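You operate a simulated robot arm through the tools that you are given. There is no shell and no other tool. Be economical: measure what you need, move in short steps, check, and stop when the job is done.

You run a simulated robot arm. Do the job below in one go: nothing can be reset, and whatever is moved stays where it is left.

JOB
Clamp the rusty tube and brush rust gel on it till the rust is gone.
Fine: shut the toggle clamp, fingers clear; green brush back in its pot, lid back on the tin. What is to be rubbed or washed off counts as gone when no trace of it is left.

Only the result counts: the job must be done as asked and must still hold three seconds after the hand-in. Knocking over, shifting, dropping, spilling or breaking anything else fails it. A push-on lid holds only when it is set on centred and level and pressed home; a screw cap is set on level and turned clockwise until tight.

ROBOT AND FRAMES
A 7-joint arm with a fingered hand, fixed in place. Base frame: the origin is at the foot of the arm, x ahead of it, y to its left, z up; the work surface is at about z = 880. Units: mm, rad, N and s.
With the tool pointing down near the work surface it reaches from about 100 to 680 mm from the base axis. Its first joint turns from -1.204 to 3.002 rad. Payload 3.4 kg.
The TCP is the grasp point between the finger pads, 25 mm short of the fingertips. In the tool frame z runs along the fingers and y along their closing line. Largest opening 88 mm; the body of the gripper starts 29 mm behind the TCP. The gripper is a hand of 5 fingers: y runs from the thumb to the fingers, the wrist lies at [-13, -97, -162] in the tool frame.
Orientation is that of the tool frame in the base frame, as a unit quaternion [x, y, z, w]. With the fingers straight down and the wrist toward the robot, the tool's x, y and z point along [0, 1, 0], [1, 0, 0] and [0, 0, -1] of the base frame.

CONTROLS
- The arm moves only by the tool play_rows. Its argument "moves" is a list of rows, each a list of 2 entries, a list of its own where there are three numbers: the shift along the base's x, y, z in units of 300 mm (1.0 is 300 mm), then the turn, a rotation vector about the base's x, y, z in units of 60 degrees (1.0 is 60 degrees). In form: [[[dx, dy, dz], [ax, ay, az]], ...]. A call has 1 to 20 rows; each row is the pose to reach, as a shift and turn from the pose commanded when the call began. A call with a number of a shift or a turn outside -1 to 1 is refused whole. A row lasts 0.2 s, in which the tool goes at most 50 mm and 0.15 rad; a call with a longer step from one row to the next is refused whole. Where a pose cannot be reached the arm comes as near as it can. A force on the tool above 40 N (or 10 N above the force at the start of the call, whichever is more), or a blocked arm, ends the call early, and 0.2 s more pass. In this call time passes only in rows, and 0.2 s behind the last. It gives the time, the measured TCP pose, the force on the tool (base axes), the opening and the grip force at its end, in the units of the frame above (readings bear some noise), with the torque about the TCP (base axes, N m) and any sound that the robot's microphone picked up, and new pictures: "show" is both (left out), scene, wrist or none.
- Cameras (640 x 400 px; columns grow to the right, rows downward): "scene" is fixed at [223.1, -500.3, 1543.3]; the picture's right is [0.94, -0.34, 0.00], its down [-0.12, -0.34, -0.93] and it looks along [0.32, 0.88, -0.36] (base axes); focal length 214 px, centre (320, 200). "wrist" rides on the gripper at [59, -79, -105] in the tool frame; the picture's right is [-0.73, 0.32, -0.61], its down [-0.62, -0.68, 0.38] and it looks along [-0.29, 0.66, 0.70] (tool axes); focal length 234 px, centre (320, 200). There is no depth. A picture from a camera that has moved, and an enlarged one, comes with that camera's place and axes in the base frame and with its lens.
- raise_lower(by): slides the trunk up (or, below 0, down) by that many mm; the arm rides with it, the base frame stays. It gives what a move gives, with no picture.
- set_fingers(index, middle, ring, little, thumb_bend, thumb_turn): sets how far each is bent, from 0 (flat) to 1 (curled in); at 0.3 the hand is open as for a grip, at 0.7 the pads meet at the TCP. One left out holds its place. A second passes; each finger stops where it meets its share of the squeeze, and holds until it gets a number again. It is the only way to open and close the hand. It gives what a move gives, with no picture; readings hold the bend of each and the force on index, middle, ring, little, thumb and palm. thumb_turn goes from beside the hand (0) to across from the fingers (1), as for a grip.
- enlarge(camera, box): a new picture of the part [left, top, right, bottom] of that camera's present view, enlarged. The clock stands still meanwhile.
- close_job(): hands the job in; it is judged then, once.

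Work in short steps. Places have to be worked out from the pictures, the camera data and where the tool is seen: move nearer, look again, correct. Check each grasp and each placing, and mend what went wrong. You have 120 turns and 200 pictures in all, those below and enlarged ones among them. Open the gripper and draw the arm clear of the work before you hand the job in, unless the task says otherwise; then end with one line.

The tools are called after ">>>" by a JSON object that holds its "fn" and its "kwargs". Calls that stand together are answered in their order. play_rows: Moves the arm, as the interface text tells. Its arguments: {"type":"object","properties":{"moves":{"type":"array","items":{"type":"array"}},"show":{"type":"string","enum":["both","scene","wrist","none"]}},"required":["moves"]} The other tools are called the same way: raise_lower (by) slides the trunk up or down; set_fingers (index, middle, ring, little, thumb_bend, thumb_turn) moves the fingers one by one; enlarge (camera, box) takes an enlarged picture of a part of a camera's view; close_job () hands the job in.

At the start:

```text
t: 0.0
ee_pos: [332.0, -213.6, 1370.3]
orientation: [0.707, 0.707, 0.001, 0.0]
contact_force: [0.6, -0.1, -0.2]
ft_torque: [0.02, 0.05, -0.01]
grip_width: 87.3
gripper_force: 0.1
shape: jaw
bend: [0.3, 0.3, 0.3, 0.3, 0.3, 0.98]
finger forces: [0.1, 0.0, 0.0, 0.0, 0.0, 0.1]
trunk travel left (down, up): [-775.0, 165.0]
```

scene: 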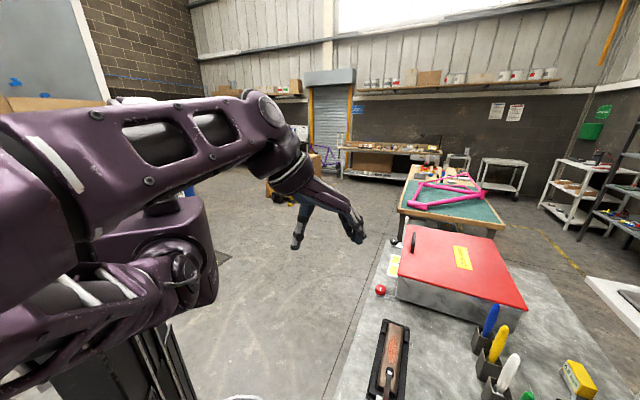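
wrist: 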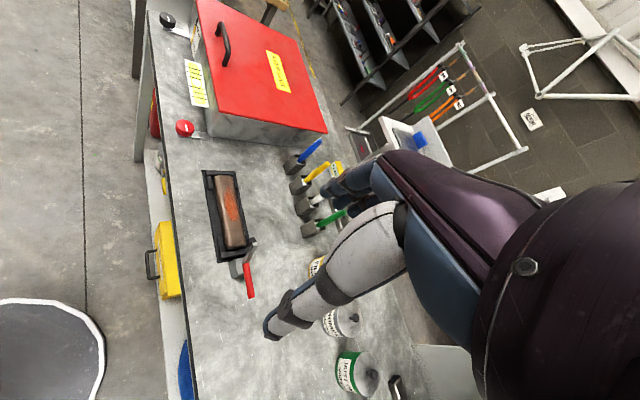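

The pictures show a tube in a cradle with a red-handled toggle clamp, four brushes in pots, and several tins. I enlarge the wrist view to read labels and get positions.

>>> {"fn": "enlarge", "kwargs": {"camera": "wrist", "box": [140, 120, 400, 280]}}

>>> {"fn": "enlarge", "kwargs": {"camera": "wrist", "box": [260, 230, 500, 400]}}

>>> {"fn": "enlarge", "kwargs": {"camera": "scene", "box": [340, 260, 640, 400]}}

```text
2.46 times, centred on (270, 200) of wrist
camera zoom: at [254.6, -154.1, 1475.6], right [0.32, -0.73, 0.61], down [-0.68, -0.62, -0.38], along [0.66, -0.29, -0.7], focal length 576 px, centre (443, 200)
```

zoom: 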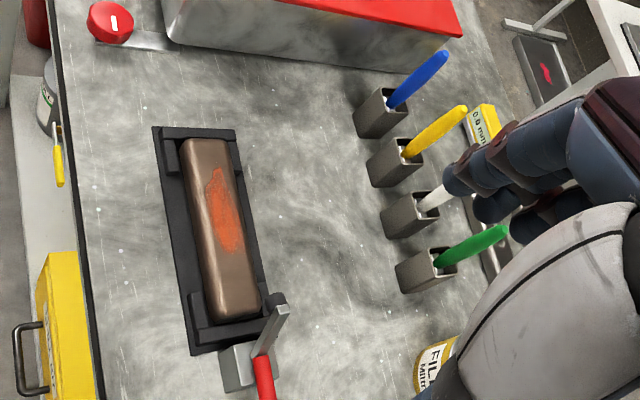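

```text
2.35 times, centred on (380, 315) of wrist
camera zoom: at [254.6, -154.1, 1475.6], right [0.32, -0.73, 0.61], down [-0.68, -0.62, -0.38], along [0.66, -0.29, -0.7], focal length 551 px, centre (179, -71)
```

zoom: 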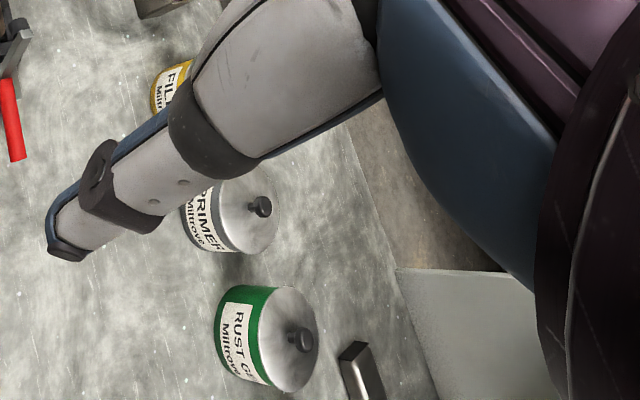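

```text
2.13 times, centred on (490, 330) of scene
camera zoom: at [223.1, -500.3, 1543.3], right [0.94, -0.34, 0.0], down [-0.12, -0.34, -0.93], along [0.32, 0.88, -0.36], focal length 458 px, centre (-43, -77)
```

zoom: 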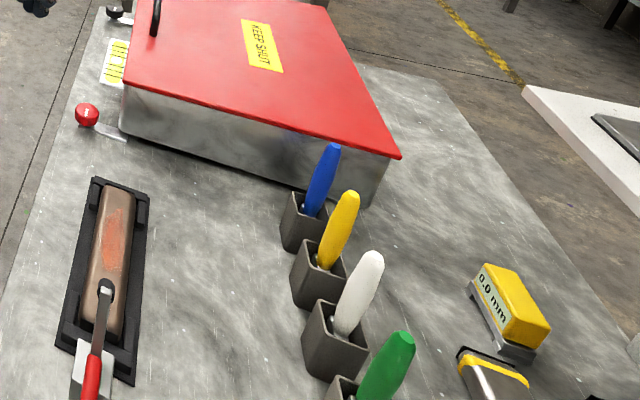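

The geometry of both cameras agrees: the tube runs from about (490,-240) to (614,-115), the green pot is near (690,-395) and the rust gel tin near (390,-700). I turn the hand toward the tin and pull it back to look there.

>>> {"fn": "play_rows", "kwargs": {"moves": [[[0, 0, 0], [0, 0, -0.14]], [[0, 0, 0], [0, 0, -0.28]], [[0, 0, 0], [0, 0, -0.42]], [[0, 0, 0], [0, 0, -0.56]], [[0, 0, 0], [0, 0, -0.7]], [[0, 0, 0], [0, 0, -0.84]]]}}

```text
t: 1.4
ee_pos: [331.2, -222.1, 1361.0]
orientation: [0.941, 0.339, 0.003, -0.001]
contact_force: [0.7, 0.2, -0.2]
ft_torque: [0.01, -0.03, -0.01]
grip_width: 87.6
gripper_force: 0.1
shape: jaw
bend: [0.3, 0.3, 0.3, 0.3, 0.3, 0.98]
finger forces: [0.1, 0.0, 0.1, 0.1, 0.1, 0.0]
out of reach, approached as far as the arm can: row 6
trunk travel left (down, up): [-775.0, 165.0]
camera wrist: at [328.6, -123.3, 1466.2], right [-0.36, -0.71, 0.6], down [-0.91, 0.13, -0.39], along [0.2, -0.69, -0.7], focal length 234 px, centre (320, 200)
```

scene: 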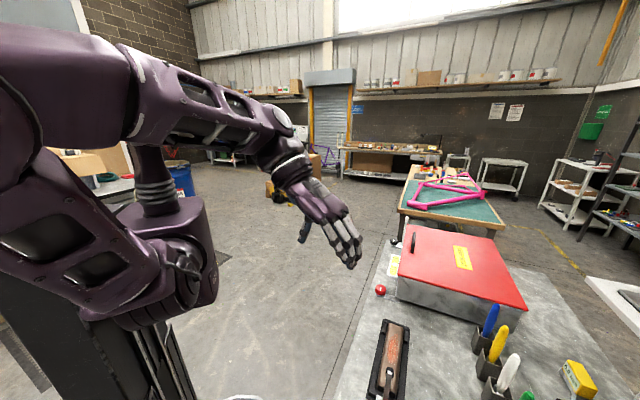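
wrist: 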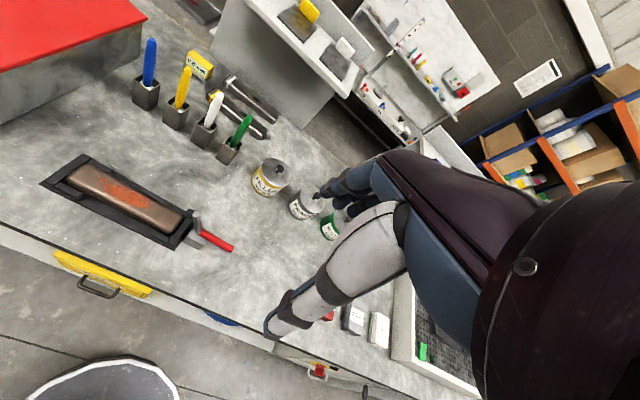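

Both views are consistent. I enlarge the tins, brushes and clamp.

>>> {"fn": "enlarge", "kwargs": {"camera": "wrist", "box": [190, 100, 350, 250]}}

>>> {"fn": "enlarge", "kwargs": {"camera": "wrist", "box": [30, 140, 250, 270]}}

```text
2.67 times, centred on (270, 175) of wrist
camera zoom: at [328.6, -123.3, 1466.2], right [-0.36, -0.71, 0.6], down [-0.91, 0.13, -0.39], along [0.2, -0.69, -0.7], focal length 624 px, centre (453, 267)
```

zoom: 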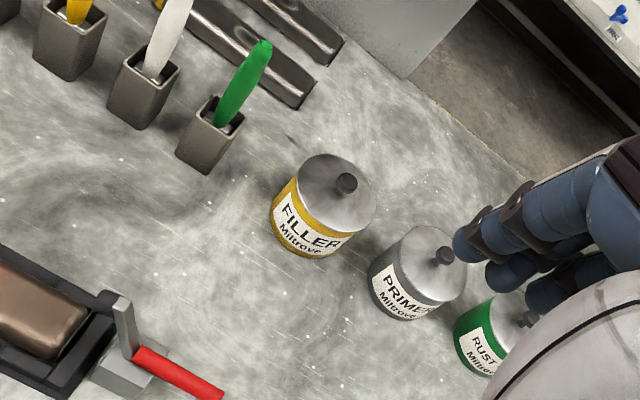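

```text
2.91 times, centred on (140, 205) of wrist
camera zoom: at [328.6, -123.3, 1466.2], right [-0.36, -0.71, 0.6], down [-0.91, 0.13, -0.39], along [0.2, -0.69, -0.7], focal length 681 px, centre (844, 186)
```

zoom: 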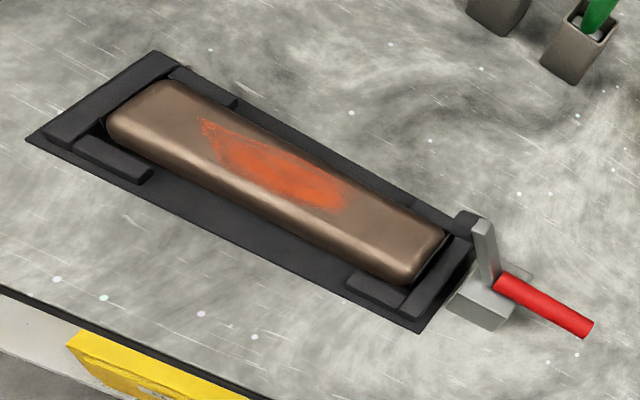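

Triangulating, the clamp's raised bar tops out near (479,-258,1010), its red handle lies level toward (404,-331,929), and the green brush's handle top is at (670,-403,1065). The far targets need a lower trunk, so I lower it.

>>> {"fn": "raise_lower", "kwargs": {"by": -200}}

>>> {"fn": "set_fingers", "kwargs": {"index": 0.7, "middle": 0.7, "ring": 0.7, "little": 0.7, "thumb_bend": 0.0, "thumb_turn": 0.0}}

```text
t: 3.6
ee_pos: [332.5, -222.7, 1161.4]
orientation: [0.94, 0.34, 0.003, -0.001]
contact_force: [0.9, -0.7, 0.5]
ft_torque: [0.02, 0.0, -0.01]
grip_width: 87.7
gripper_force: 0.1
shape: jaw
bend: [0.3, 0.3, 0.3, 0.3, 0.3, 0.98]
finger forces: [0.0, 0.0, 0.0, 0.2, 0.1, 0.1]
trunk travel left (down, up): [-575.0, 365.0]
```

```text
t: 4.6
ee_pos: [332.3, -223.1, 1161.0]
orientation: [0.94, 0.342, 0.002, 0.0]
contact_force: [0.5, -0.1, 0.3]
ft_torque: [0.04, -0.02, -0.02]
grip_width: 109.4
gripper_force: 0.1
shape: fingers
bend: [0.7, 0.7, 0.7, 0.7, 0.0, 0.0]
finger forces: [0.0, 0.0, 0.0, 0.0, 0.0, 0.0]
trunk travel left (down, up): [-575.0, 365.0]
```

Fingers are curled to point and the thumb is aside. I turn the hand so its finger side faces along the tube (+u = (0.70, 0.71)), moving toward the clamp's rear at a safe height.

>>> {"fn": "play_rows", "kwargs": {"moves": [[[0, 0, 0], [0, 0, 0.14]], [[0.05, -0.03, 0], [0, 0, 0.28]], [[0.1, -0.07, 0], [0, 0, 0.42]], [[0.15, -0.11, 0], [0, 0, 0.56]], [[0.2, -0.15, 0], [0, 0, 0.7]], [[0.25, -0.19, 0], [0, 0, 0.84]], [[0.3, -0.23, 0], [0, 0, 0.98]]], "show": "none"}}

>>> {"fn": "play_rows", "kwargs": {"moves": [[[0, 0, 0], [0, 0, 0.14]], [[0.02, -0.015, 0], [0, 0, 0.28]], [[0.04, -0.03, 0], [0, 0, 0.42]], [[0.05, -0.03, 0], [0, 0, 0.56]], [[0.05, -0.03, 0], [0, 0, 0.6]]]}}

```text
t: 6.2
ee_pos: [423.1, -291.8, 1160.2]
orientation: [0.651, 0.759, 0.002, -0.003]
contact_force: [0.2, -0.1, -0.3]
ft_torque: [-0.02, 0.01, -0.02]
grip_width: 109.2
gripper_force: 0.0
shape: fingers
bend: [0.7, 0.7, 0.7, 0.7, 0.0, 0.0]
finger forces: [0.1, 0.1, 0.0, 0.1, 0.1, 0.1]
trunk travel left (down, up): [-575.0, 365.0]
```

```text
t: 7.4
ee_pos: [400.0, -201.1, 1135.3]
orientation: [0.391, 0.92, 0.003, 0.0]
contact_force: [0.0, -0.9, -0.2]
ft_torque: [-0.01, 0.0, 0.0]
grip_width: 109.5
gripper_force: 0.1
shape: fingers
bend: [0.7, 0.7, 0.7, 0.7, 0.0, 0.0]
finger forces: [0.1, 0.0, 0.0, 0.0, 0.0, 0.1]
out of reach, approached as far as the arm can: row 2, 3, 4, 5
trunk travel left (down, up): [-575.0, 365.0]
camera wrist: at [303.7, -214.5, 1239.9], right [0.74, -0.3, 0.61], down [-0.06, -0.92, -0.39], along [0.67, 0.25, -0.69], focal length 234 px, centre (320, 200)
```

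scene: 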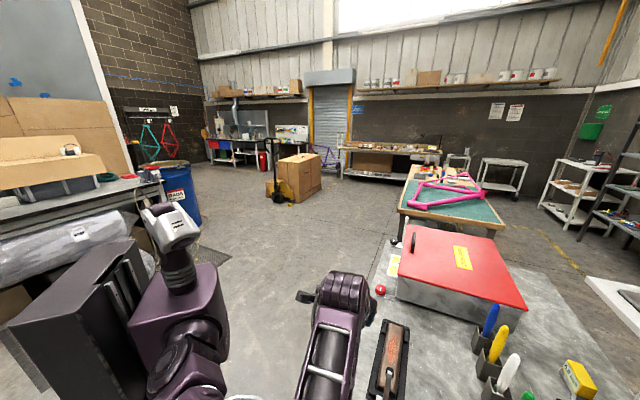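
wrist: 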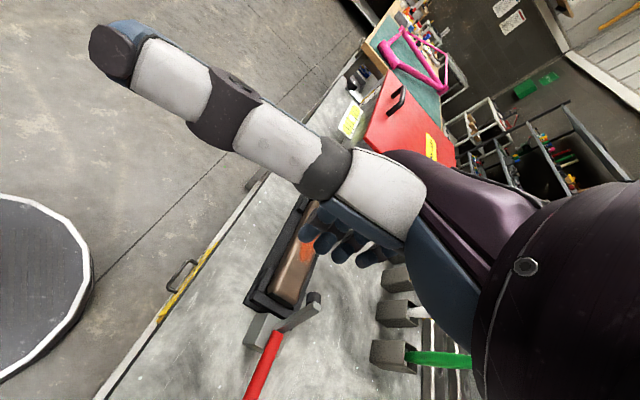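

The arm cannot hold that yaw there; the opposite choice works (hand yaw −45°, so tool x points along the tube, index side leading). I turn back, tuck the other fingers and leave the index pointing.

>>> {"fn": "play_rows", "kwargs": {"moves": [[[0, 0, 0], [0, 0, -0.14]], [[0, -0.1, 0], [0, 0, -0.28]], [[0.0, -0.2, 0], [0, 0, -0.42]], [[0.0, -0.25, 0], [0, 0, -0.56]], [[0, -0.25, 0], [0, 0, -0.7]], [[0, -0.25, 0], [0, 0, -0.84]]], "show": "none"}}

>>> {"fn": "set_fingers", "kwargs": {"index": 0.6, "middle": 1.0, "ring": 1.0, "little": 1.0, "thumb_bend": 0.3, "thumb_turn": 1.0}}

>>> {"fn": "play_rows", "kwargs": {"moves": [[[0, 0, 0], [0, 0, -0.14]], [[0, 0, 0], [0, 0, -0.28]], [[0, 0, 0], [0, 0, -0.42]], [[0, 0, 0], [0, 0, -0.56]], [[0, 0, 0], [0, 0, -0.64]]]}}

```text
t: 8.8
ee_pos: [402.8, -275.6, 1134.9]
orientation: [0.743, 0.669, 0.003, -0.003]
contact_force: [-0.2, -0.2, -0.3]
ft_torque: [0.03, -0.03, -0.03]
grip_width: 109.4
gripper_force: 0.1
shape: fingers
bend: [0.7, 0.7, 0.7, 0.7, 0.0, 0.0]
finger forces: [0.0, 0.0, 0.1, 0.0, 0.0, 0.1]
trunk travel left (down, up): [-575.0, 365.0]
```

```text
t: 9.8
ee_pos: [403.1, -277.0, 1135.6]
orientation: [0.743, 0.67, 0.002, -0.002]
contact_force: [0.0, -0.8, -0.9]
ft_torque: [-0.01, 0.01, 0.01]
grip_width: 52.5
gripper_force: 0.1
shape: fingers
bend: [0.6, 1.0, 1.0, 1.0, 0.3, 0.97]
finger forces: [0.1, 0.0, 0.1, 0.1, 0.0, 0.0]
trunk travel left (down, up): [-575.0, 365.0]
```

```text
t: 11.0
ee_pos: [402.6, -276.4, 1134.6]
orientation: [0.922, 0.388, 0.002, -0.002]
contact_force: [1.4, -0.6, -0.6]
ft_torque: [0.0, -0.03, 0.01]
grip_width: 52.3
gripper_force: 0.0
shape: fingers
bend: [0.6, 1.0, 1.0, 1.0, 0.3, 0.97]
finger forces: [0.0, 0.0, 0.1, 0.0, 0.0, 0.1]
trunk travel left (down, up): [-575.0, 365.0]
camera wrist: at [388.6, -178.5, 1239.9], right [-0.28, -0.75, 0.6], down [-0.92, 0.03, -0.39], along [0.27, -0.66, -0.7], focal length 234 px, centre (320, 200)
```

scene: 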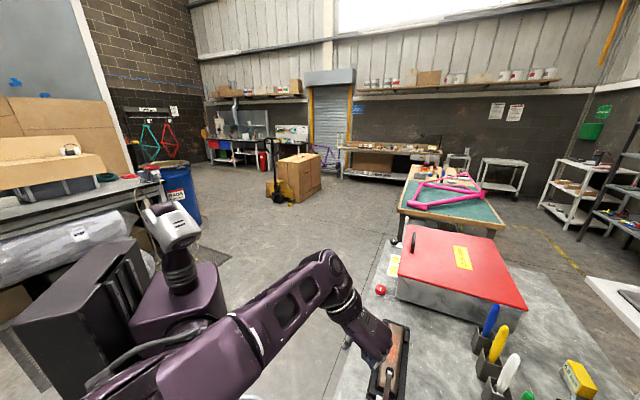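
wrist: 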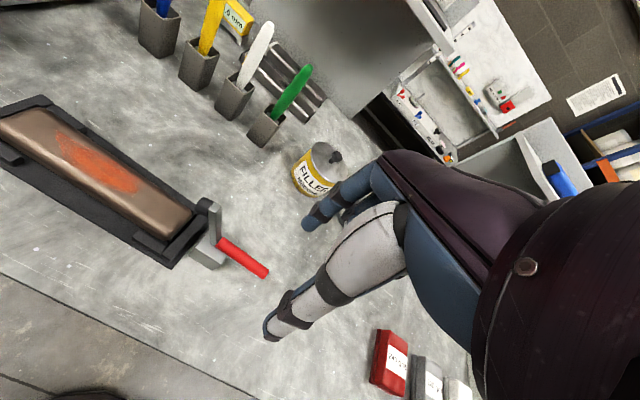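

The index tip sits near the TCP, about 12 mm to the tool's +x. I go to just behind the bar (about 15 mm gap) with the tip at about z 985, and look.

>>> {"fn": "play_rows", "kwargs": {"moves": [[[0.067, -0.005, 0], [0, 0, 0]], [[0.133, -0.01, 0], [0, 0, 0]], [[0.133, -0.01, -0.12], [0, 0, 0]], [[0.133, -0.01, -0.24], [0, 0, 0]], [[0.133, -0.01, -0.34], [0, 0, 0]], [[0.133, -0.01, -0.4], [0, 0, 0]]]}}

```text
t: 12.4
ee_pos: [443.7, -280.4, 1014.7]
orientation: [0.921, 0.389, 0.003, -0.001]
contact_force: [-0.4, -0.7, -0.2]
ft_torque: [-0.02, 0.02, 0.03]
grip_width: 52.4
gripper_force: 0.1
shape: fingers
bend: [0.6, 1.0, 1.0, 1.0, 0.3, 0.97]
finger forces: [0.0, 0.0, 0.0, 0.1, 0.0, 0.1]
trunk travel left (down, up): [-575.0, 365.0]
camera wrist: at [428.4, -182.6, 1120.3], right [-0.28, -0.75, 0.6], down [-0.92, 0.03, -0.39], along [0.27, -0.66, -0.7], focal length 234 px, centre (320, 200)
```

scene: 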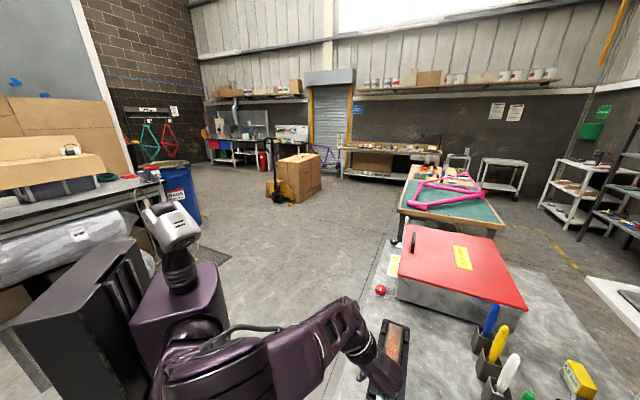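
wrist: 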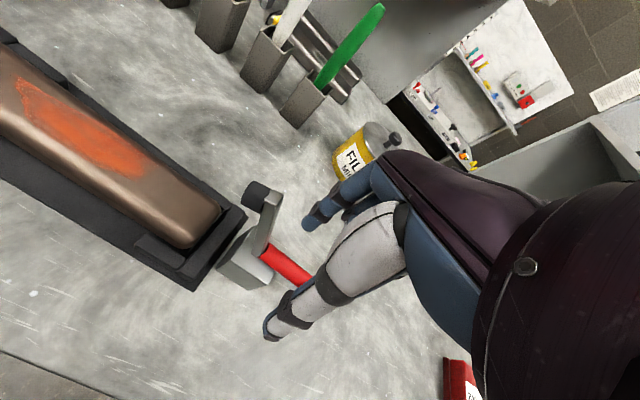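

The index is about 15 mm behind the bar, and the bar carries a rubber pad facing the tube. I lower a bit and push the bar over in an arc toward the tube, stopping early.

>>> {"fn": "play_rows", "kwargs": {"moves": [[[0, 0, -0.033], [0, 0, 0]], [[0.035, 0.035, -0.033], [0, 0, 0]], [[0.06, 0.06, -0.035], [0, 0, 0]], [[0.085, 0.085, -0.045], [0, 0, 0]], [[0.11, 0.11, -0.06], [0, 0, 0]], [[0.13, 0.13, -0.08], [0, 0, 0]]]}}

```text
t: 13.8
ee_pos: [483.0, -239.9, 990.8]
orientation: [0.921, 0.389, 0.003, -0.002]
contact_force: [0.2, -2.8, -0.4]
ft_torque: [-0.09, 0.01, -0.04]
grip_width: 55.3
gripper_force: 1.0
shape: fingers
bend: [0.58, 1.0, 1.0, 1.0, 0.3, 0.97]
finger forces: [2.1, 0.2, 0.0, 0.0, 0.1, 0.1]
trunk travel left (down, up): [-575.0, 365.0]
camera wrist: at [468.4, -143.6, 1096.0], right [-0.28, -0.75, 0.6], down [-0.92, 0.03, -0.39], along [0.27, -0.66, -0.7], focal length 234 px, centre (320, 200)
```

scene: 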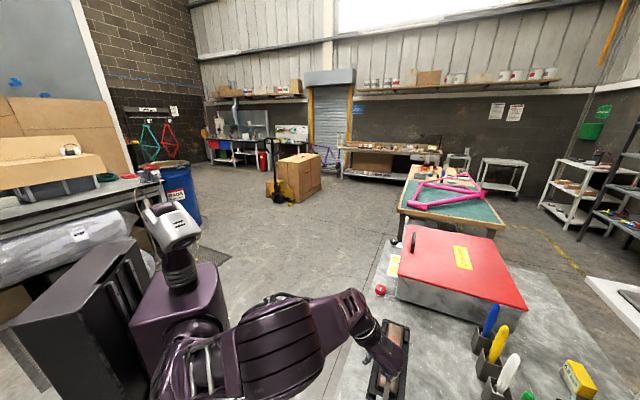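
wrist: 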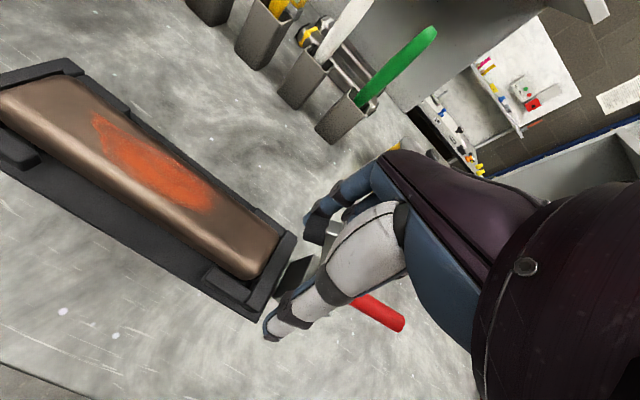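

The view near the finger is crowded, so I enlarge to see whether the bar moved.

>>> {"fn": "enlarge", "kwargs": {"camera": "wrist", "box": [240, 160, 420, 350]}}

>>> {"fn": "enlarge", "kwargs": {"camera": "scene", "box": [330, 290, 450, 400]}}

```text
2.11 times, centred on (330, 255) of wrist
camera zoom: at [468.4, -143.6, 1096.0], right [-0.28, -0.75, 0.6], down [-0.92, 0.03, -0.39], along [0.27, -0.66, -0.7], focal length 493 px, centre (299, 84)
```

zoom: 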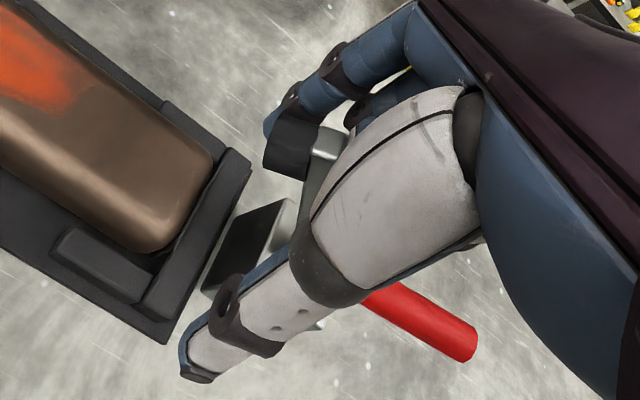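

```text
3.64 times, centred on (390, 345) of scene
camera zoom: at [223.1, -500.3, 1543.3], right [0.94, -0.34, 0.0], down [-0.12, -0.34, -0.93], along [0.32, 0.88, -0.36], focal length 780 px, centre (66, -327)
```

zoom: 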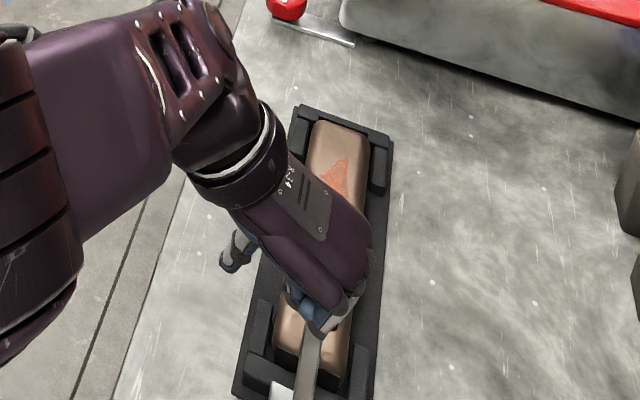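

The index slid past on the far side of the bar; the bar did not move. I back off along −u, shift the hand about 17 mm toward its thumb side, and look.

>>> {"fn": "play_rows", "kwargs": {"moves": [[[-0.06, -0.06, 0.03], [0, 0, 0]], [[-0.12, -0.12, 0.04], [0, 0, 0]], [[-0.16, -0.08, 0.03], [0, 0, 0]]], "show": "wrist"}}

>>> {"fn": "set_fingers", "kwargs": {"index": 0.65}}

>>> {"fn": "enlarge", "kwargs": {"camera": "wrist", "box": [200, 140, 400, 300]}}

```text
t: 14.6
ee_pos: [435.3, -263.7, 998.6]
orientation: [0.921, 0.39, 0.002, -0.001]
contact_force: [0.1, -0.4, -0.4]
ft_torque: [0.01, -0.01, 0.01]
grip_width: 52.7
gripper_force: 0.2
shape: fingers
bend: [0.6, 1.0, 1.0, 1.0, 0.3, 0.97]
finger forces: [0.0, 0.1, 0.0, 0.0, 0.1, 0.1]
trunk travel left (down, up): [-575.0, 365.0]
camera wrist: at [420.4, -166.3, 1104.4], right [-0.28, -0.75, 0.6], down [-0.92, 0.03, -0.39], along [0.27, -0.66, -0.7], focal length 234 px, centre (320, 200)
```

wrist: 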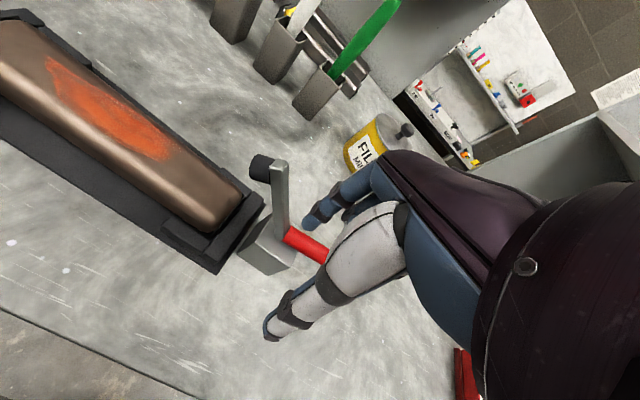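

```text
t: 15.6
ee_pos: [435.5, -265.0, 999.1]
orientation: [0.921, 0.388, 0.002, -0.001]
contact_force: [-0.1, -0.3, -0.1]
ft_torque: [-0.01, 0.02, 0.0]
grip_width: 47.6
gripper_force: 0.1
shape: fingers
bend: [0.65, 1.0, 1.0, 1.0, 0.3, 0.97]
finger forces: [0.1, 0.0, 0.1, 0.0, 0.0, 0.1]
trunk travel left (down, up): [-575.0, 365.0]
```

```text
2.50 times, centred on (300, 220) of wrist
camera zoom: at [420.5, -167.2, 1104.3], right [-0.28, -0.75, 0.6], down [-0.92, 0.03, -0.39], along [0.27, -0.66, -0.7], focal length 585 px, centre (370, 150)
```

zoom: 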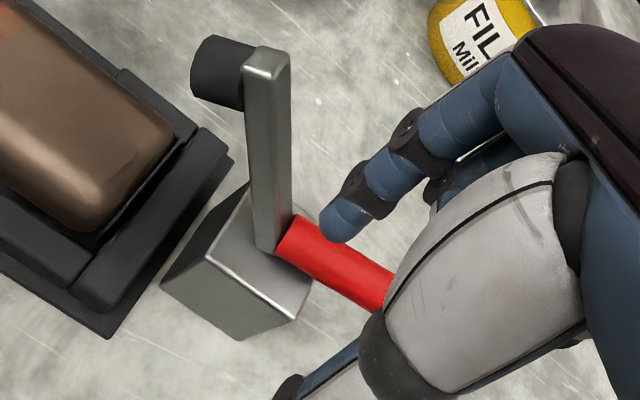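

Re-triangulating with the closer view, the bar leans toward the tube with its top near (493,-256,982), so the finger passed on the thumb side of it. I shift to the far side by about 22 mm and lower 20 mm for a mid-bar contact.

>>> {"fn": "play_rows", "kwargs": {"moves": [[[0.033, -0.067, 0], [0, 0, 0]], [[0.033, -0.067, -0.067], [0, 0, 0]]], "show": "none"}}

>>> {"fn": "enlarge", "kwargs": {"camera": "wrist", "box": [200, 140, 400, 300]}}

```text
t: 16.2
ee_pos: [446.2, -283.5, 979.6]
orientation: [0.921, 0.389, 0.002, -0.001]
contact_force: [0.5, 0.1, -0.6]
ft_torque: [-0.03, 0.0, -0.02]
grip_width: 47.3
gripper_force: 0.1
shape: fingers
bend: [0.65, 1.0, 1.0, 1.0, 0.3, 0.97]
finger forces: [0.0, 0.1, 0.0, 0.1, 0.0, 0.0]
trunk travel left (down, up): [-575.0, 365.0]
```

```text
2.50 times, centred on (300, 220) of wrist
camera zoom: at [431.2, -186.6, 1084.8], right [-0.28, -0.75, 0.6], down [-0.92, 0.03, -0.39], along [0.27, -0.66, -0.7], focal length 585 px, centre (370, 150)
```

zoom: 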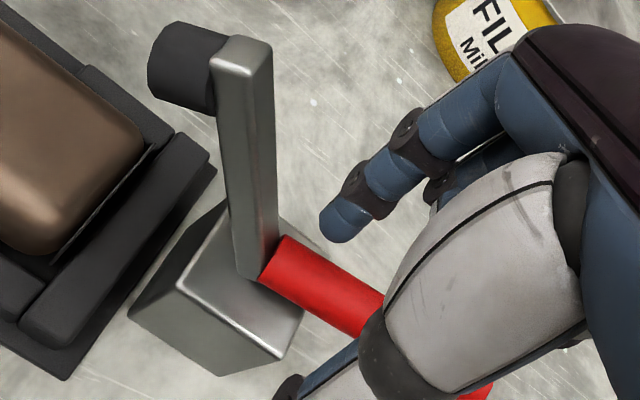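

The finger is now lined up with the middle of the bar along the push direction. I push 45 mm along +u with a small descent.

>>> {"fn": "play_rows", "kwargs": {"moves": [[[0.035, 0.035, 0], [0, 0, 0]], [[0.06, 0.06, 0], [0, 0, 0]], [[0.08, 0.08, -0.01], [0, 0, 0]], [[0.1, 0.1, -0.02], [0, 0, 0]], [[0.115, 0.115, -0.03], [0, 0, 0]]], "show": "wrist"}}

>>> {"fn": "enlarge", "kwargs": {"camera": "wrist", "box": [200, 140, 400, 300]}}

```text
t: 17.4
ee_pos: [478.3, -248.1, 971.2]
orientation: [0.921, 0.389, 0.003, -0.001]
contact_force: [-0.5, -0.2, 0.9]
ft_torque: [-0.03, 0.05, -0.01]
grip_width: 46.3
gripper_force: 0.3
shape: fingers
bend: [0.66, 1.0, 1.0, 1.0, 0.3, 0.97]
finger forces: [1.4, 0.1, 0.1, 0.0, 0.0, 0.0]
trunk travel left (down, up): [-575.0, 365.0]
camera wrist: at [464.2, -151.0, 1076.1], right [-0.28, -0.75, 0.6], down [-0.92, 0.03, -0.39], along [0.27, -0.66, -0.7], focal length 234 px, centre (320, 200)
```

wrist: 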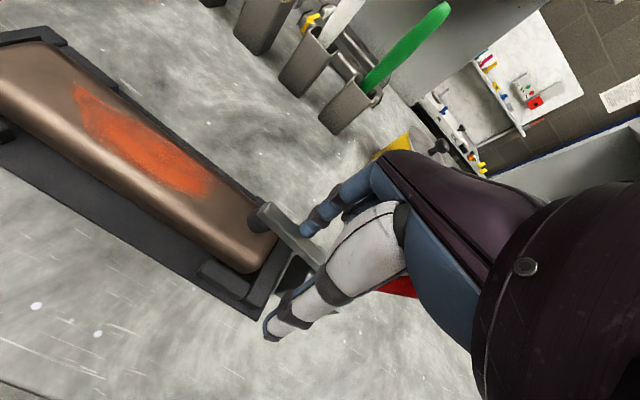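

```text
2.50 times, centred on (300, 220) of wrist
camera zoom: at [464.2, -151.0, 1076.1], right [-0.28, -0.75, 0.6], down [-0.92, 0.03, -0.39], along [0.27, -0.66, -0.7], focal length 585 px, centre (370, 150)
```

zoom: 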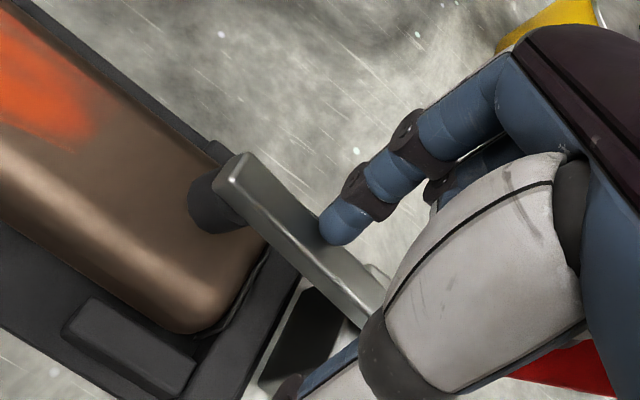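

The bar has swung almost onto the tube. I lift the hand away up and back to see where the handle is before finishing by the handle.

>>> {"fn": "play_rows", "kwargs": {"moves": [[[-0.02, 0.03, 0.06], [0, 0, 0]], [[-0.05, 0.08, 0.16], [0, 0, 0]], [[-0.08, 0.12, 0.28], [0, 0, 0]]]}}

>>> {"fn": "enlarge", "kwargs": {"camera": "wrist", "box": [180, 140, 380, 300]}}

```text
t: 18.2
ee_pos: [451.7, -213.9, 1054.8]
orientation: [0.921, 0.389, 0.002, 0.0]
contact_force: [0.4, 0.3, 0.1]
ft_torque: [0.0, 0.01, 0.01]
grip_width: 47.3
gripper_force: 0.0
shape: fingers
bend: [0.65, 1.0, 1.0, 1.0, 0.3, 0.97]
finger forces: [0.1, 0.0, 0.0, 0.0, 0.0, 0.0]
trunk travel left (down, up): [-575.0, 365.0]
camera wrist: at [437.2, -116.0, 1160.5], right [-0.28, -0.75, 0.6], down [-0.92, 0.03, -0.39], along [0.27, -0.66, -0.7], focal length 234 px, centre (320, 200)
```

scene: 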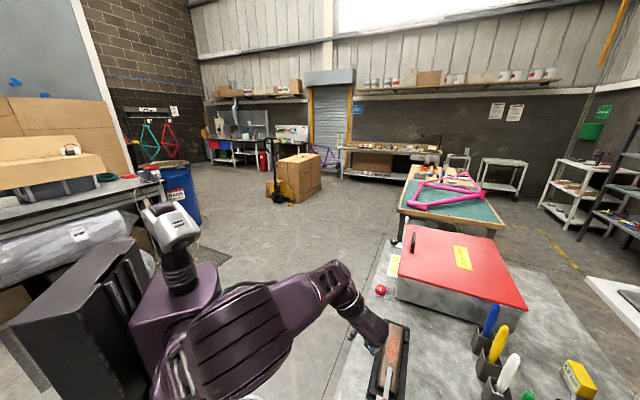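
wrist: 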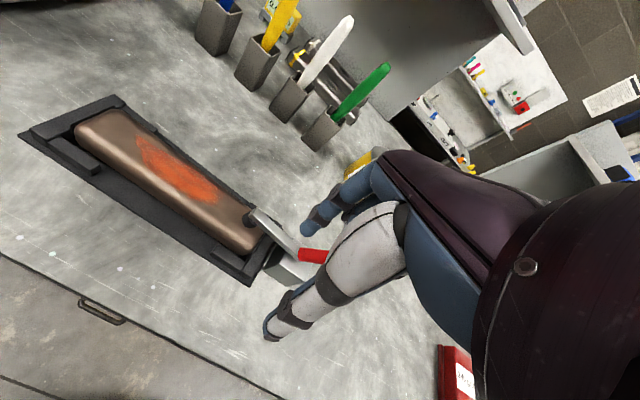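

```text
2.50 times, centred on (280, 220) of wrist
camera zoom: at [437.2, -116.0, 1160.5], right [-0.28, -0.75, 0.6], down [-0.92, 0.03, -0.39], along [0.27, -0.66, -0.7], focal length 585 px, centre (420, 150)
```

zoom: 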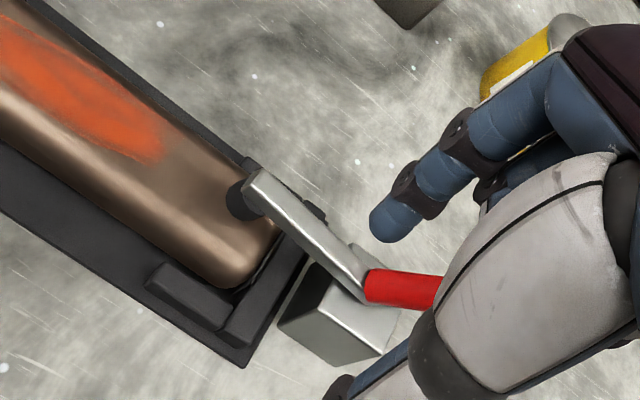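

The bar is one nudge from shut, with the handle risen and leaning back. I put index and middle tips above the bar's outer end (not under it) and press it down.

>>> {"fn": "set_fingers", "kwargs": {"index": 0.68, "middle": 0.68}}

>>> {"fn": "play_rows", "kwargs": {"moves": [[[0.07, -0.02, 0], [0, 0, 0]], [[0.137, -0.043, 0], [0, 0, 0]], [[0.137, -0.043, -0.13], [0, 0, 0]], [[0.137, -0.043, -0.22], [0, 0, 0]]], "show": "none"}}

>>> {"fn": "enlarge", "kwargs": {"camera": "wrist", "box": [200, 140, 400, 300]}}

```text
t: 19.2
ee_pos: [453.9, -213.8, 1055.0]
orientation: [0.921, 0.389, 0.003, -0.001]
contact_force: [0.4, 0.7, -0.1]
ft_torque: [0.0, -0.02, 0.01]
grip_width: 44.2
gripper_force: 0.1
shape: fingers
bend: [0.68, 0.68, 1.0, 1.0, 0.3, 0.97]
finger forces: [0.0, 0.0, 0.1, 0.0, 0.0, 0.1]
trunk travel left (down, up): [-575.0, 365.0]
```

```text
t: 20.2
ee_pos: [496.6, -227.2, 988.0]
orientation: [0.921, 0.389, 0.002, -0.001]
contact_force: [0.3, -0.6, 0.6]
ft_torque: [0.02, 0.01, 0.02]
grip_width: 44.0
gripper_force: 0.1
shape: fingers
bend: [0.68, 0.68, 1.0, 1.0, 0.3, 0.97]
finger forces: [0.1, 0.1, 0.0, 0.0, 0.1, 0.0]
trunk travel left (down, up): [-575.0, 365.0]
```

```text
2.50 times, centred on (300, 220) of wrist
camera zoom: at [481.5, -129.9, 1093.4], right [-0.28, -0.75, 0.6], down [-0.92, 0.03, -0.39], along [0.27, -0.66, -0.7], focal length 585 px, centre (370, 150)
```

zoom: 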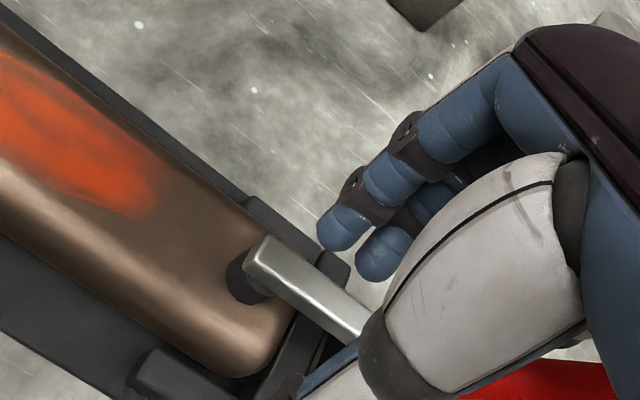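

Descending straight would land just on the near edge of the bar, so I shift 6 mm away from the thumb side and press down gently.

>>> {"fn": "play_rows", "kwargs": {"moves": [[[0.015, -0.015, 0], [0, 0, 0]], [[0.015, -0.015, -0.04], [0, 0, 0]], [[0.015, -0.015, -0.07], [0, 0, 0]], [[0.015, -0.015, -0.09], [0, 0, 0]], [[0.015, -0.015, -0.11], [0, 0, 0]], [[0.015, -0.015, -0.125], [0, 0, 0]]], "show": "none"}}

>>> {"fn": "enlarge", "kwargs": {"camera": "wrist", "box": [200, 140, 400, 300]}}

```text
t: 21.6
ee_pos: [501.8, -233.7, 960.4]
orientation: [0.922, 0.388, 0.012, 0.005]
contact_force: [-2.2, -4.5, 17.5]
ft_torque: [-0.16, -0.07, -0.02]
grip_width: 41.0
gripper_force: 9.6
shape: fingers
bend: [0.7, 0.71, 1.0, 1.0, 0.3, 0.97]
finger forces: [13.6, 5.2, 0.1, 0.1, 0.0, 0.0]
trunk travel left (down, up): [-575.0, 365.0]
stopped in row 6: the force on the tool passed its limit at 45 N (the readings are from after the stop); the commanded pose is now the measured one
```

```text
2.50 times, centred on (300, 220) of wrist
camera zoom: at [485.5, -134.7, 1064.8], right [-0.29, -0.74, 0.6], down [-0.91, 0.03, -0.41], along [0.29, -0.67, -0.69], focal length 585 px, centre (370, 150)
```

zoom: 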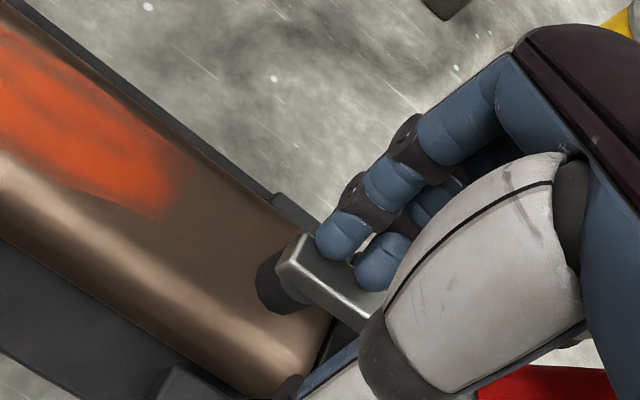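

A 45 N press met firm resistance with the pad on the tube. I lift away and look at the clamp from aside.

>>> {"fn": "play_rows", "kwargs": {"moves": [[[0, 0, 0.06], [0, 0, 0]], [[-0.05, 0.05, 0.16], [0, 0, 0]], [[-0.15, 0.05, 0.28], [0, 0, 0]], [[-0.25, 0.1, 0.4], [0, 0, 0]]]}}

>>> {"fn": "enlarge", "kwargs": {"camera": "wrist", "box": [140, 100, 300, 240]}}

>>> {"fn": "enlarge", "kwargs": {"camera": "scene", "box": [350, 300, 450, 400]}}

```text
t: 22.6
ee_pos: [426.6, -200.3, 1080.0]
orientation: [0.921, 0.389, 0.009, 0.004]
contact_force: [-0.1, -0.4, 0.2]
ft_torque: [-0.04, 0.0, -0.03]
grip_width: 43.5
gripper_force: 0.0
shape: fingers
bend: [0.68, 0.68, 1.0, 1.0, 0.3, 0.97]
finger forces: [0.0, 0.1, 0.1, 0.0, 0.0, 0.0]
trunk travel left (down, up): [-575.0, 365.0]
camera wrist: at [409.8, -102.2, 1184.3], right [-0.29, -0.75, 0.6], down [-0.92, 0.03, -0.4], along [0.28, -0.67, -0.69], focal length 234 px, centre (320, 200)
```

scene: 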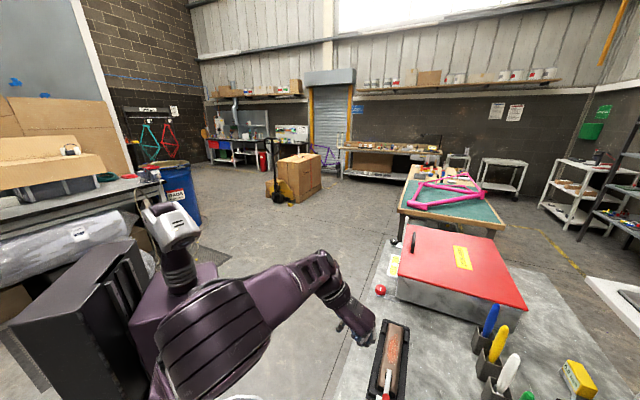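
wrist: 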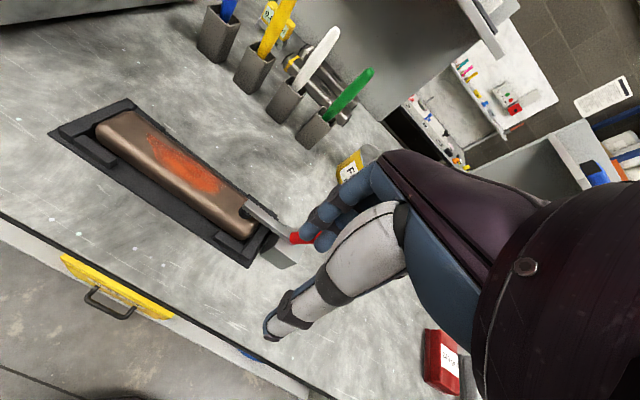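

```text
2.86 times, centred on (220, 170) of wrist
camera zoom: at [409.8, -102.2, 1184.3], right [-0.29, -0.75, 0.6], down [-0.92, 0.03, -0.4], along [0.28, -0.67, -0.69], focal length 669 px, centre (606, 286)
```

zoom: 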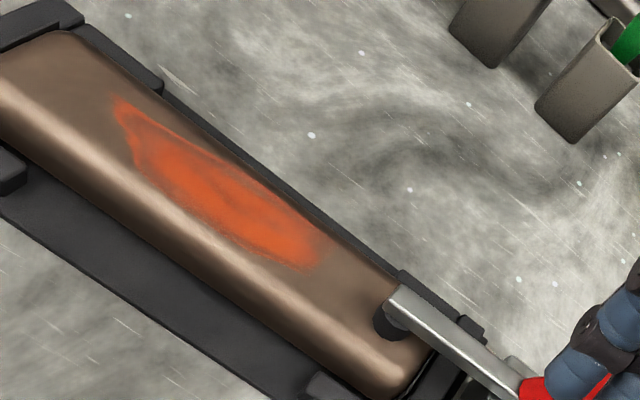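

```text
4.00 times, centred on (400, 350) of scene
camera zoom: at [223.1, -500.3, 1543.3], right [0.94, -0.34, 0.0], down [-0.12, -0.34, -0.93], along [0.32, 0.88, -0.36], focal length 858 px, centre (0, -400)
```

zoom: 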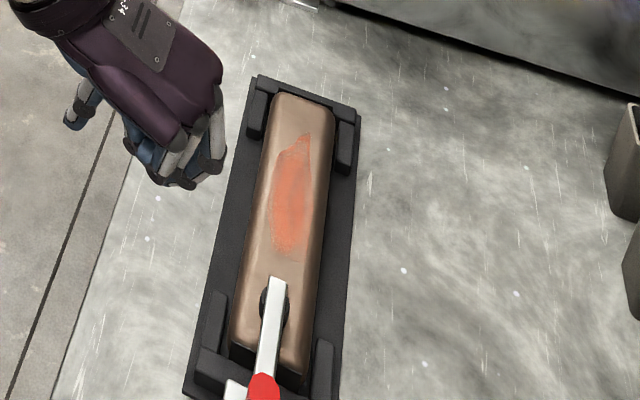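

The pad now looks seated. I shift the hand so the handle is visible and check its angle.

>>> {"fn": "play_rows", "kwargs": {"moves": [[[-0.1, -0.07, 0.05], [0, 0, 0]], [[-0.2, -0.14, 0.1], [0, 0, 0]]], "show": "wrist"}}

>>> {"fn": "enlarge", "kwargs": {"camera": "wrist", "box": [150, 80, 330, 230]}}

```text
t: 23.1
ee_pos: [366.8, -244.1, 1109.1]
orientation: [0.921, 0.389, 0.009, 0.003]
contact_force: [0.5, -0.7, -0.2]
ft_torque: [0.0, -0.01, 0.0]
grip_width: 43.2
gripper_force: 0.1
shape: fingers
bend: [0.68, 0.68, 1.0, 1.0, 0.3, 0.97]
finger forces: [0.1, 0.0, 0.1, 0.0, 0.0, 0.1]
trunk travel left (down, up): [-575.0, 365.0]
camera wrist: at [350.8, -146.0, 1212.8], right [-0.29, -0.75, 0.6], down [-0.92, 0.03, -0.4], along [0.28, -0.66, -0.69], focal length 234 px, centre (320, 200)
```

wrist: 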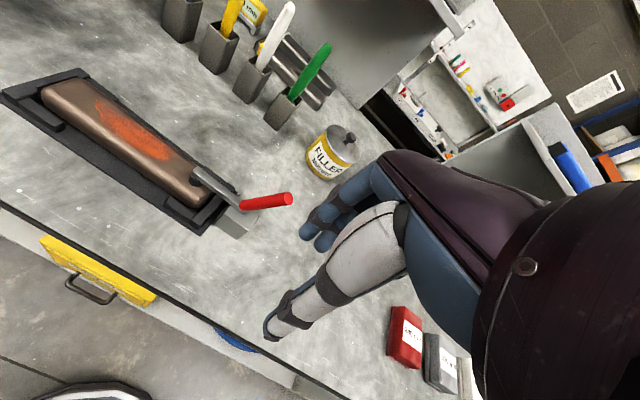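

```text
2.67 times, centred on (240, 155) of wrist
camera zoom: at [350.8, -146.0, 1212.8], right [-0.29, -0.75, 0.6], down [-0.92, 0.03, -0.4], along [0.28, -0.66, -0.69], focal length 624 px, centre (533, 320)
```

zoom: 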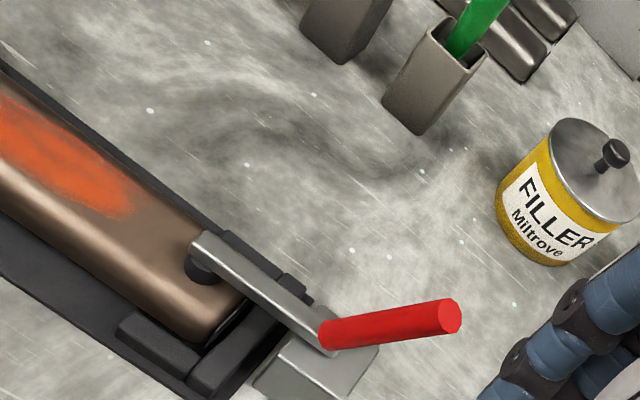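

The handle is up at about 65° and the bar is level with its pad on the tube. To be sure it is over centre, I push the handle from behind toward the tube.

>>> {"fn": "play_rows", "kwargs": {"moves": [[[0.05, -0.1, 0], [0, 0, 0]], [[0.12, -0.223, 0], [0, 0, 0]], [[0.14, -0.223, -0.15], [0, 0, 0]], [[0.14, -0.223, -0.28], [0, 0, 0]], [[0.14, -0.223, -0.34], [0, 0, 0]]], "show": "wrist"}}

>>> {"fn": "enlarge", "kwargs": {"camera": "wrist", "box": [200, 120, 400, 280]}}

```text
t: 24.4
ee_pos: [411.0, -311.6, 1006.8]
orientation: [0.921, 0.389, 0.009, 0.003]
contact_force: [0.2, 0.4, -0.1]
ft_torque: [0.0, 0.02, 0.0]
grip_width: 43.9
gripper_force: 0.0
shape: fingers
bend: [0.68, 0.68, 1.0, 1.0, 0.3, 0.97]
finger forces: [0.0, 0.0, 0.1, 0.0, 0.0, 0.0]
trunk travel left (down, up): [-575.0, 365.0]
camera wrist: at [395.8, -213.6, 1111.8], right [-0.29, -0.75, 0.6], down [-0.92, 0.03, -0.4], along [0.28, -0.67, -0.69], focal length 234 px, centre (320, 200)
```

wrist: 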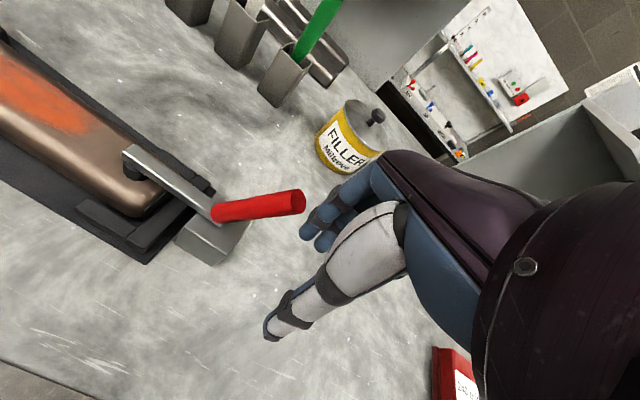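

```text
2.50 times, centred on (300, 200) of wrist
camera zoom: at [395.8, -213.6, 1111.8], right [-0.29, -0.75, 0.6], down [-0.92, 0.03, -0.4], along [0.28, -0.67, -0.69], focal length 585 px, centre (370, 200)
```

zoom: 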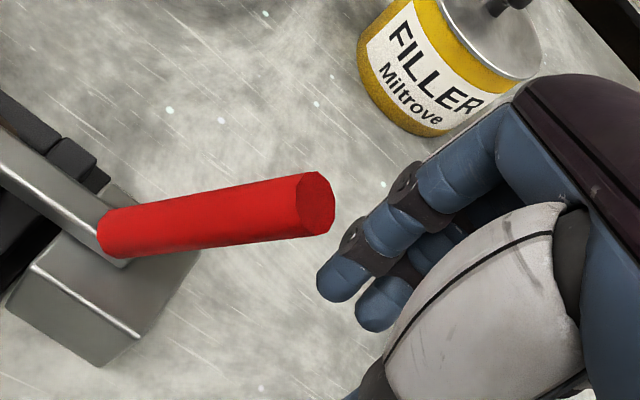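

The index is lined up behind the handle. I push along +u in small steps until it resists.

>>> {"fn": "play_rows", "kwargs": {"moves": [[[0.025, 0.025, 0], [0, 0, 0]], [[0.04, 0.04, 0], [0, 0, 0]], [[0.055, 0.055, 0], [0, 0, 0]], [[0.065, 0.065, 0], [0, 0, 0]], [[0.075, 0.075, 0], [0, 0, 0]], [[0.085, 0.085, 0], [0, 0, 0]]], "show": "wrist"}}

```text
t: 25.8
ee_pos: [436.0, -287.9, 1006.3]
orientation: [0.921, 0.389, 0.01, 0.002]
contact_force: [-0.7, -10.6, -0.7]
ft_torque: [-0.21, -0.04, -0.08]
grip_width: 55.1
gripper_force: 5.7
shape: fingers
bend: [0.57, 0.67, 1.0, 1.0, 0.3, 0.97]
finger forces: [6.8, 4.8, 0.0, 0.1, 0.1, 0.1]
trunk travel left (down, up): [-575.0, 365.0]
camera wrist: at [419.0, -190.8, 1110.5], right [-0.29, -0.75, 0.6], down [-0.91, 0.03, -0.4], along [0.28, -0.66, -0.69], focal length 234 px, centre (320, 200)
```

wrist: 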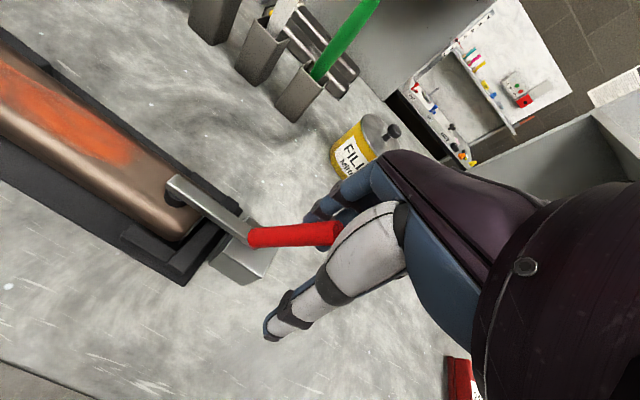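

The handle resists at 10 N without moving, so the clamp is shut. I back away, rise, open the hand, and test the reach toward the green brush with the tool pointing down.

>>> {"fn": "play_rows", "kwargs": {"moves": [[[-0.06, -0.06, 0], [0, 0, 0]], [[-0.08, -0.04, 0.14], [0, 0, 0]], [[-0.06, 0, 0.28], [0, 0, 0.1]], [[0, 0.05, 0.4], [0, 0, 0.223]]], "show": "none"}}

>>> {"fn": "set_fingers", "kwargs": {"index": 0.3, "middle": 0.3, "ring": 0.3, "little": 0.3, "thumb_bend": 0.3, "thumb_turn": 1.0}}

>>> {"fn": "play_rows", "kwargs": {"moves": [[[0.12, -0.07, 0], [0, 0, 0]], [[0.24, -0.14, 0], [0, 0, 0]], [[0.36, -0.21, 0], [0, 0, 0]], [[0.48, -0.28, 0], [0, 0, 0]], [[0.6, -0.36, 0], [0, 0, 0]], [[0.72, -0.43, 0], [0, 0, 0]]]}}

```text
t: 26.8
ee_pos: [433.8, -271.4, 1127.7]
orientation: [0.87, 0.494, 0.009, 0.004]
contact_force: [-0.2, -0.3, -0.5]
ft_torque: [0.01, 0.03, 0.01]
grip_width: 44.0
gripper_force: 0.1
shape: fingers
bend: [0.68, 0.68, 1.0, 1.0, 0.3, 0.97]
finger forces: [0.0, 0.1, 0.0, 0.0, 0.1, 0.0]
trunk travel left (down, up): [-575.0, 365.0]
```

```text
t: 27.8
ee_pos: [434.5, -271.9, 1126.6]
orientation: [0.87, 0.493, 0.01, 0.003]
contact_force: [-0.5, -0.9, -0.5]
ft_torque: [0.01, -0.02, 0.01]
grip_width: 85.0
gripper_force: 0.1
shape: fingers
bend: [0.3, 0.3, 0.3, 0.3, 0.3, 0.97]
finger forces: [0.0, 0.1, 0.0, 0.0, 0.0, 0.0]
trunk travel left (down, up): [-575.0, 365.0]
```

```text
t: 29.1
ee_pos: [652.5, -401.5, 1123.8]
orientation: [0.869, 0.494, 0.007, 0.001]
contact_force: [-0.4, -1.2, 0.1]
ft_torque: [0.01, 0.0, -0.02]
grip_width: 85.2
gripper_force: 0.1
shape: fingers
bend: [0.3, 0.3, 0.3, 0.3, 0.3, 0.98]
finger forces: [0.1, 0.1, 0.1, 0.0, 0.0, 0.0]
trunk travel left (down, up): [-575.0, 365.0]
camera wrist: at [615.5, -309.6, 1228.4], right [-0.1, -0.79, 0.6], down [-0.9, -0.19, -0.39], along [0.42, -0.58, -0.69], focal length 234 px, centre (320, 200)
```

scene: 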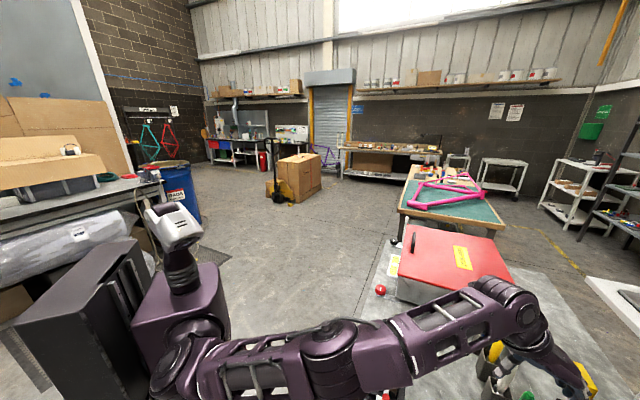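
wrist: 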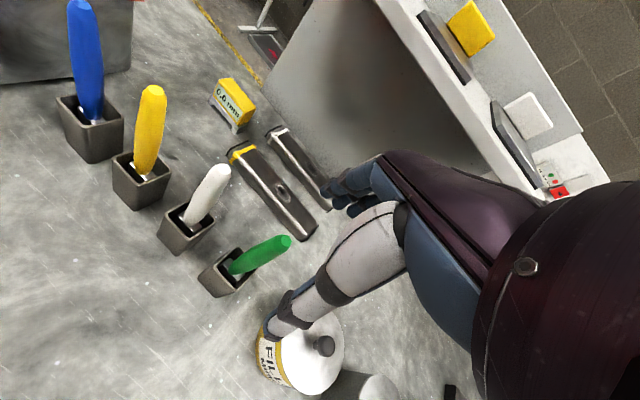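

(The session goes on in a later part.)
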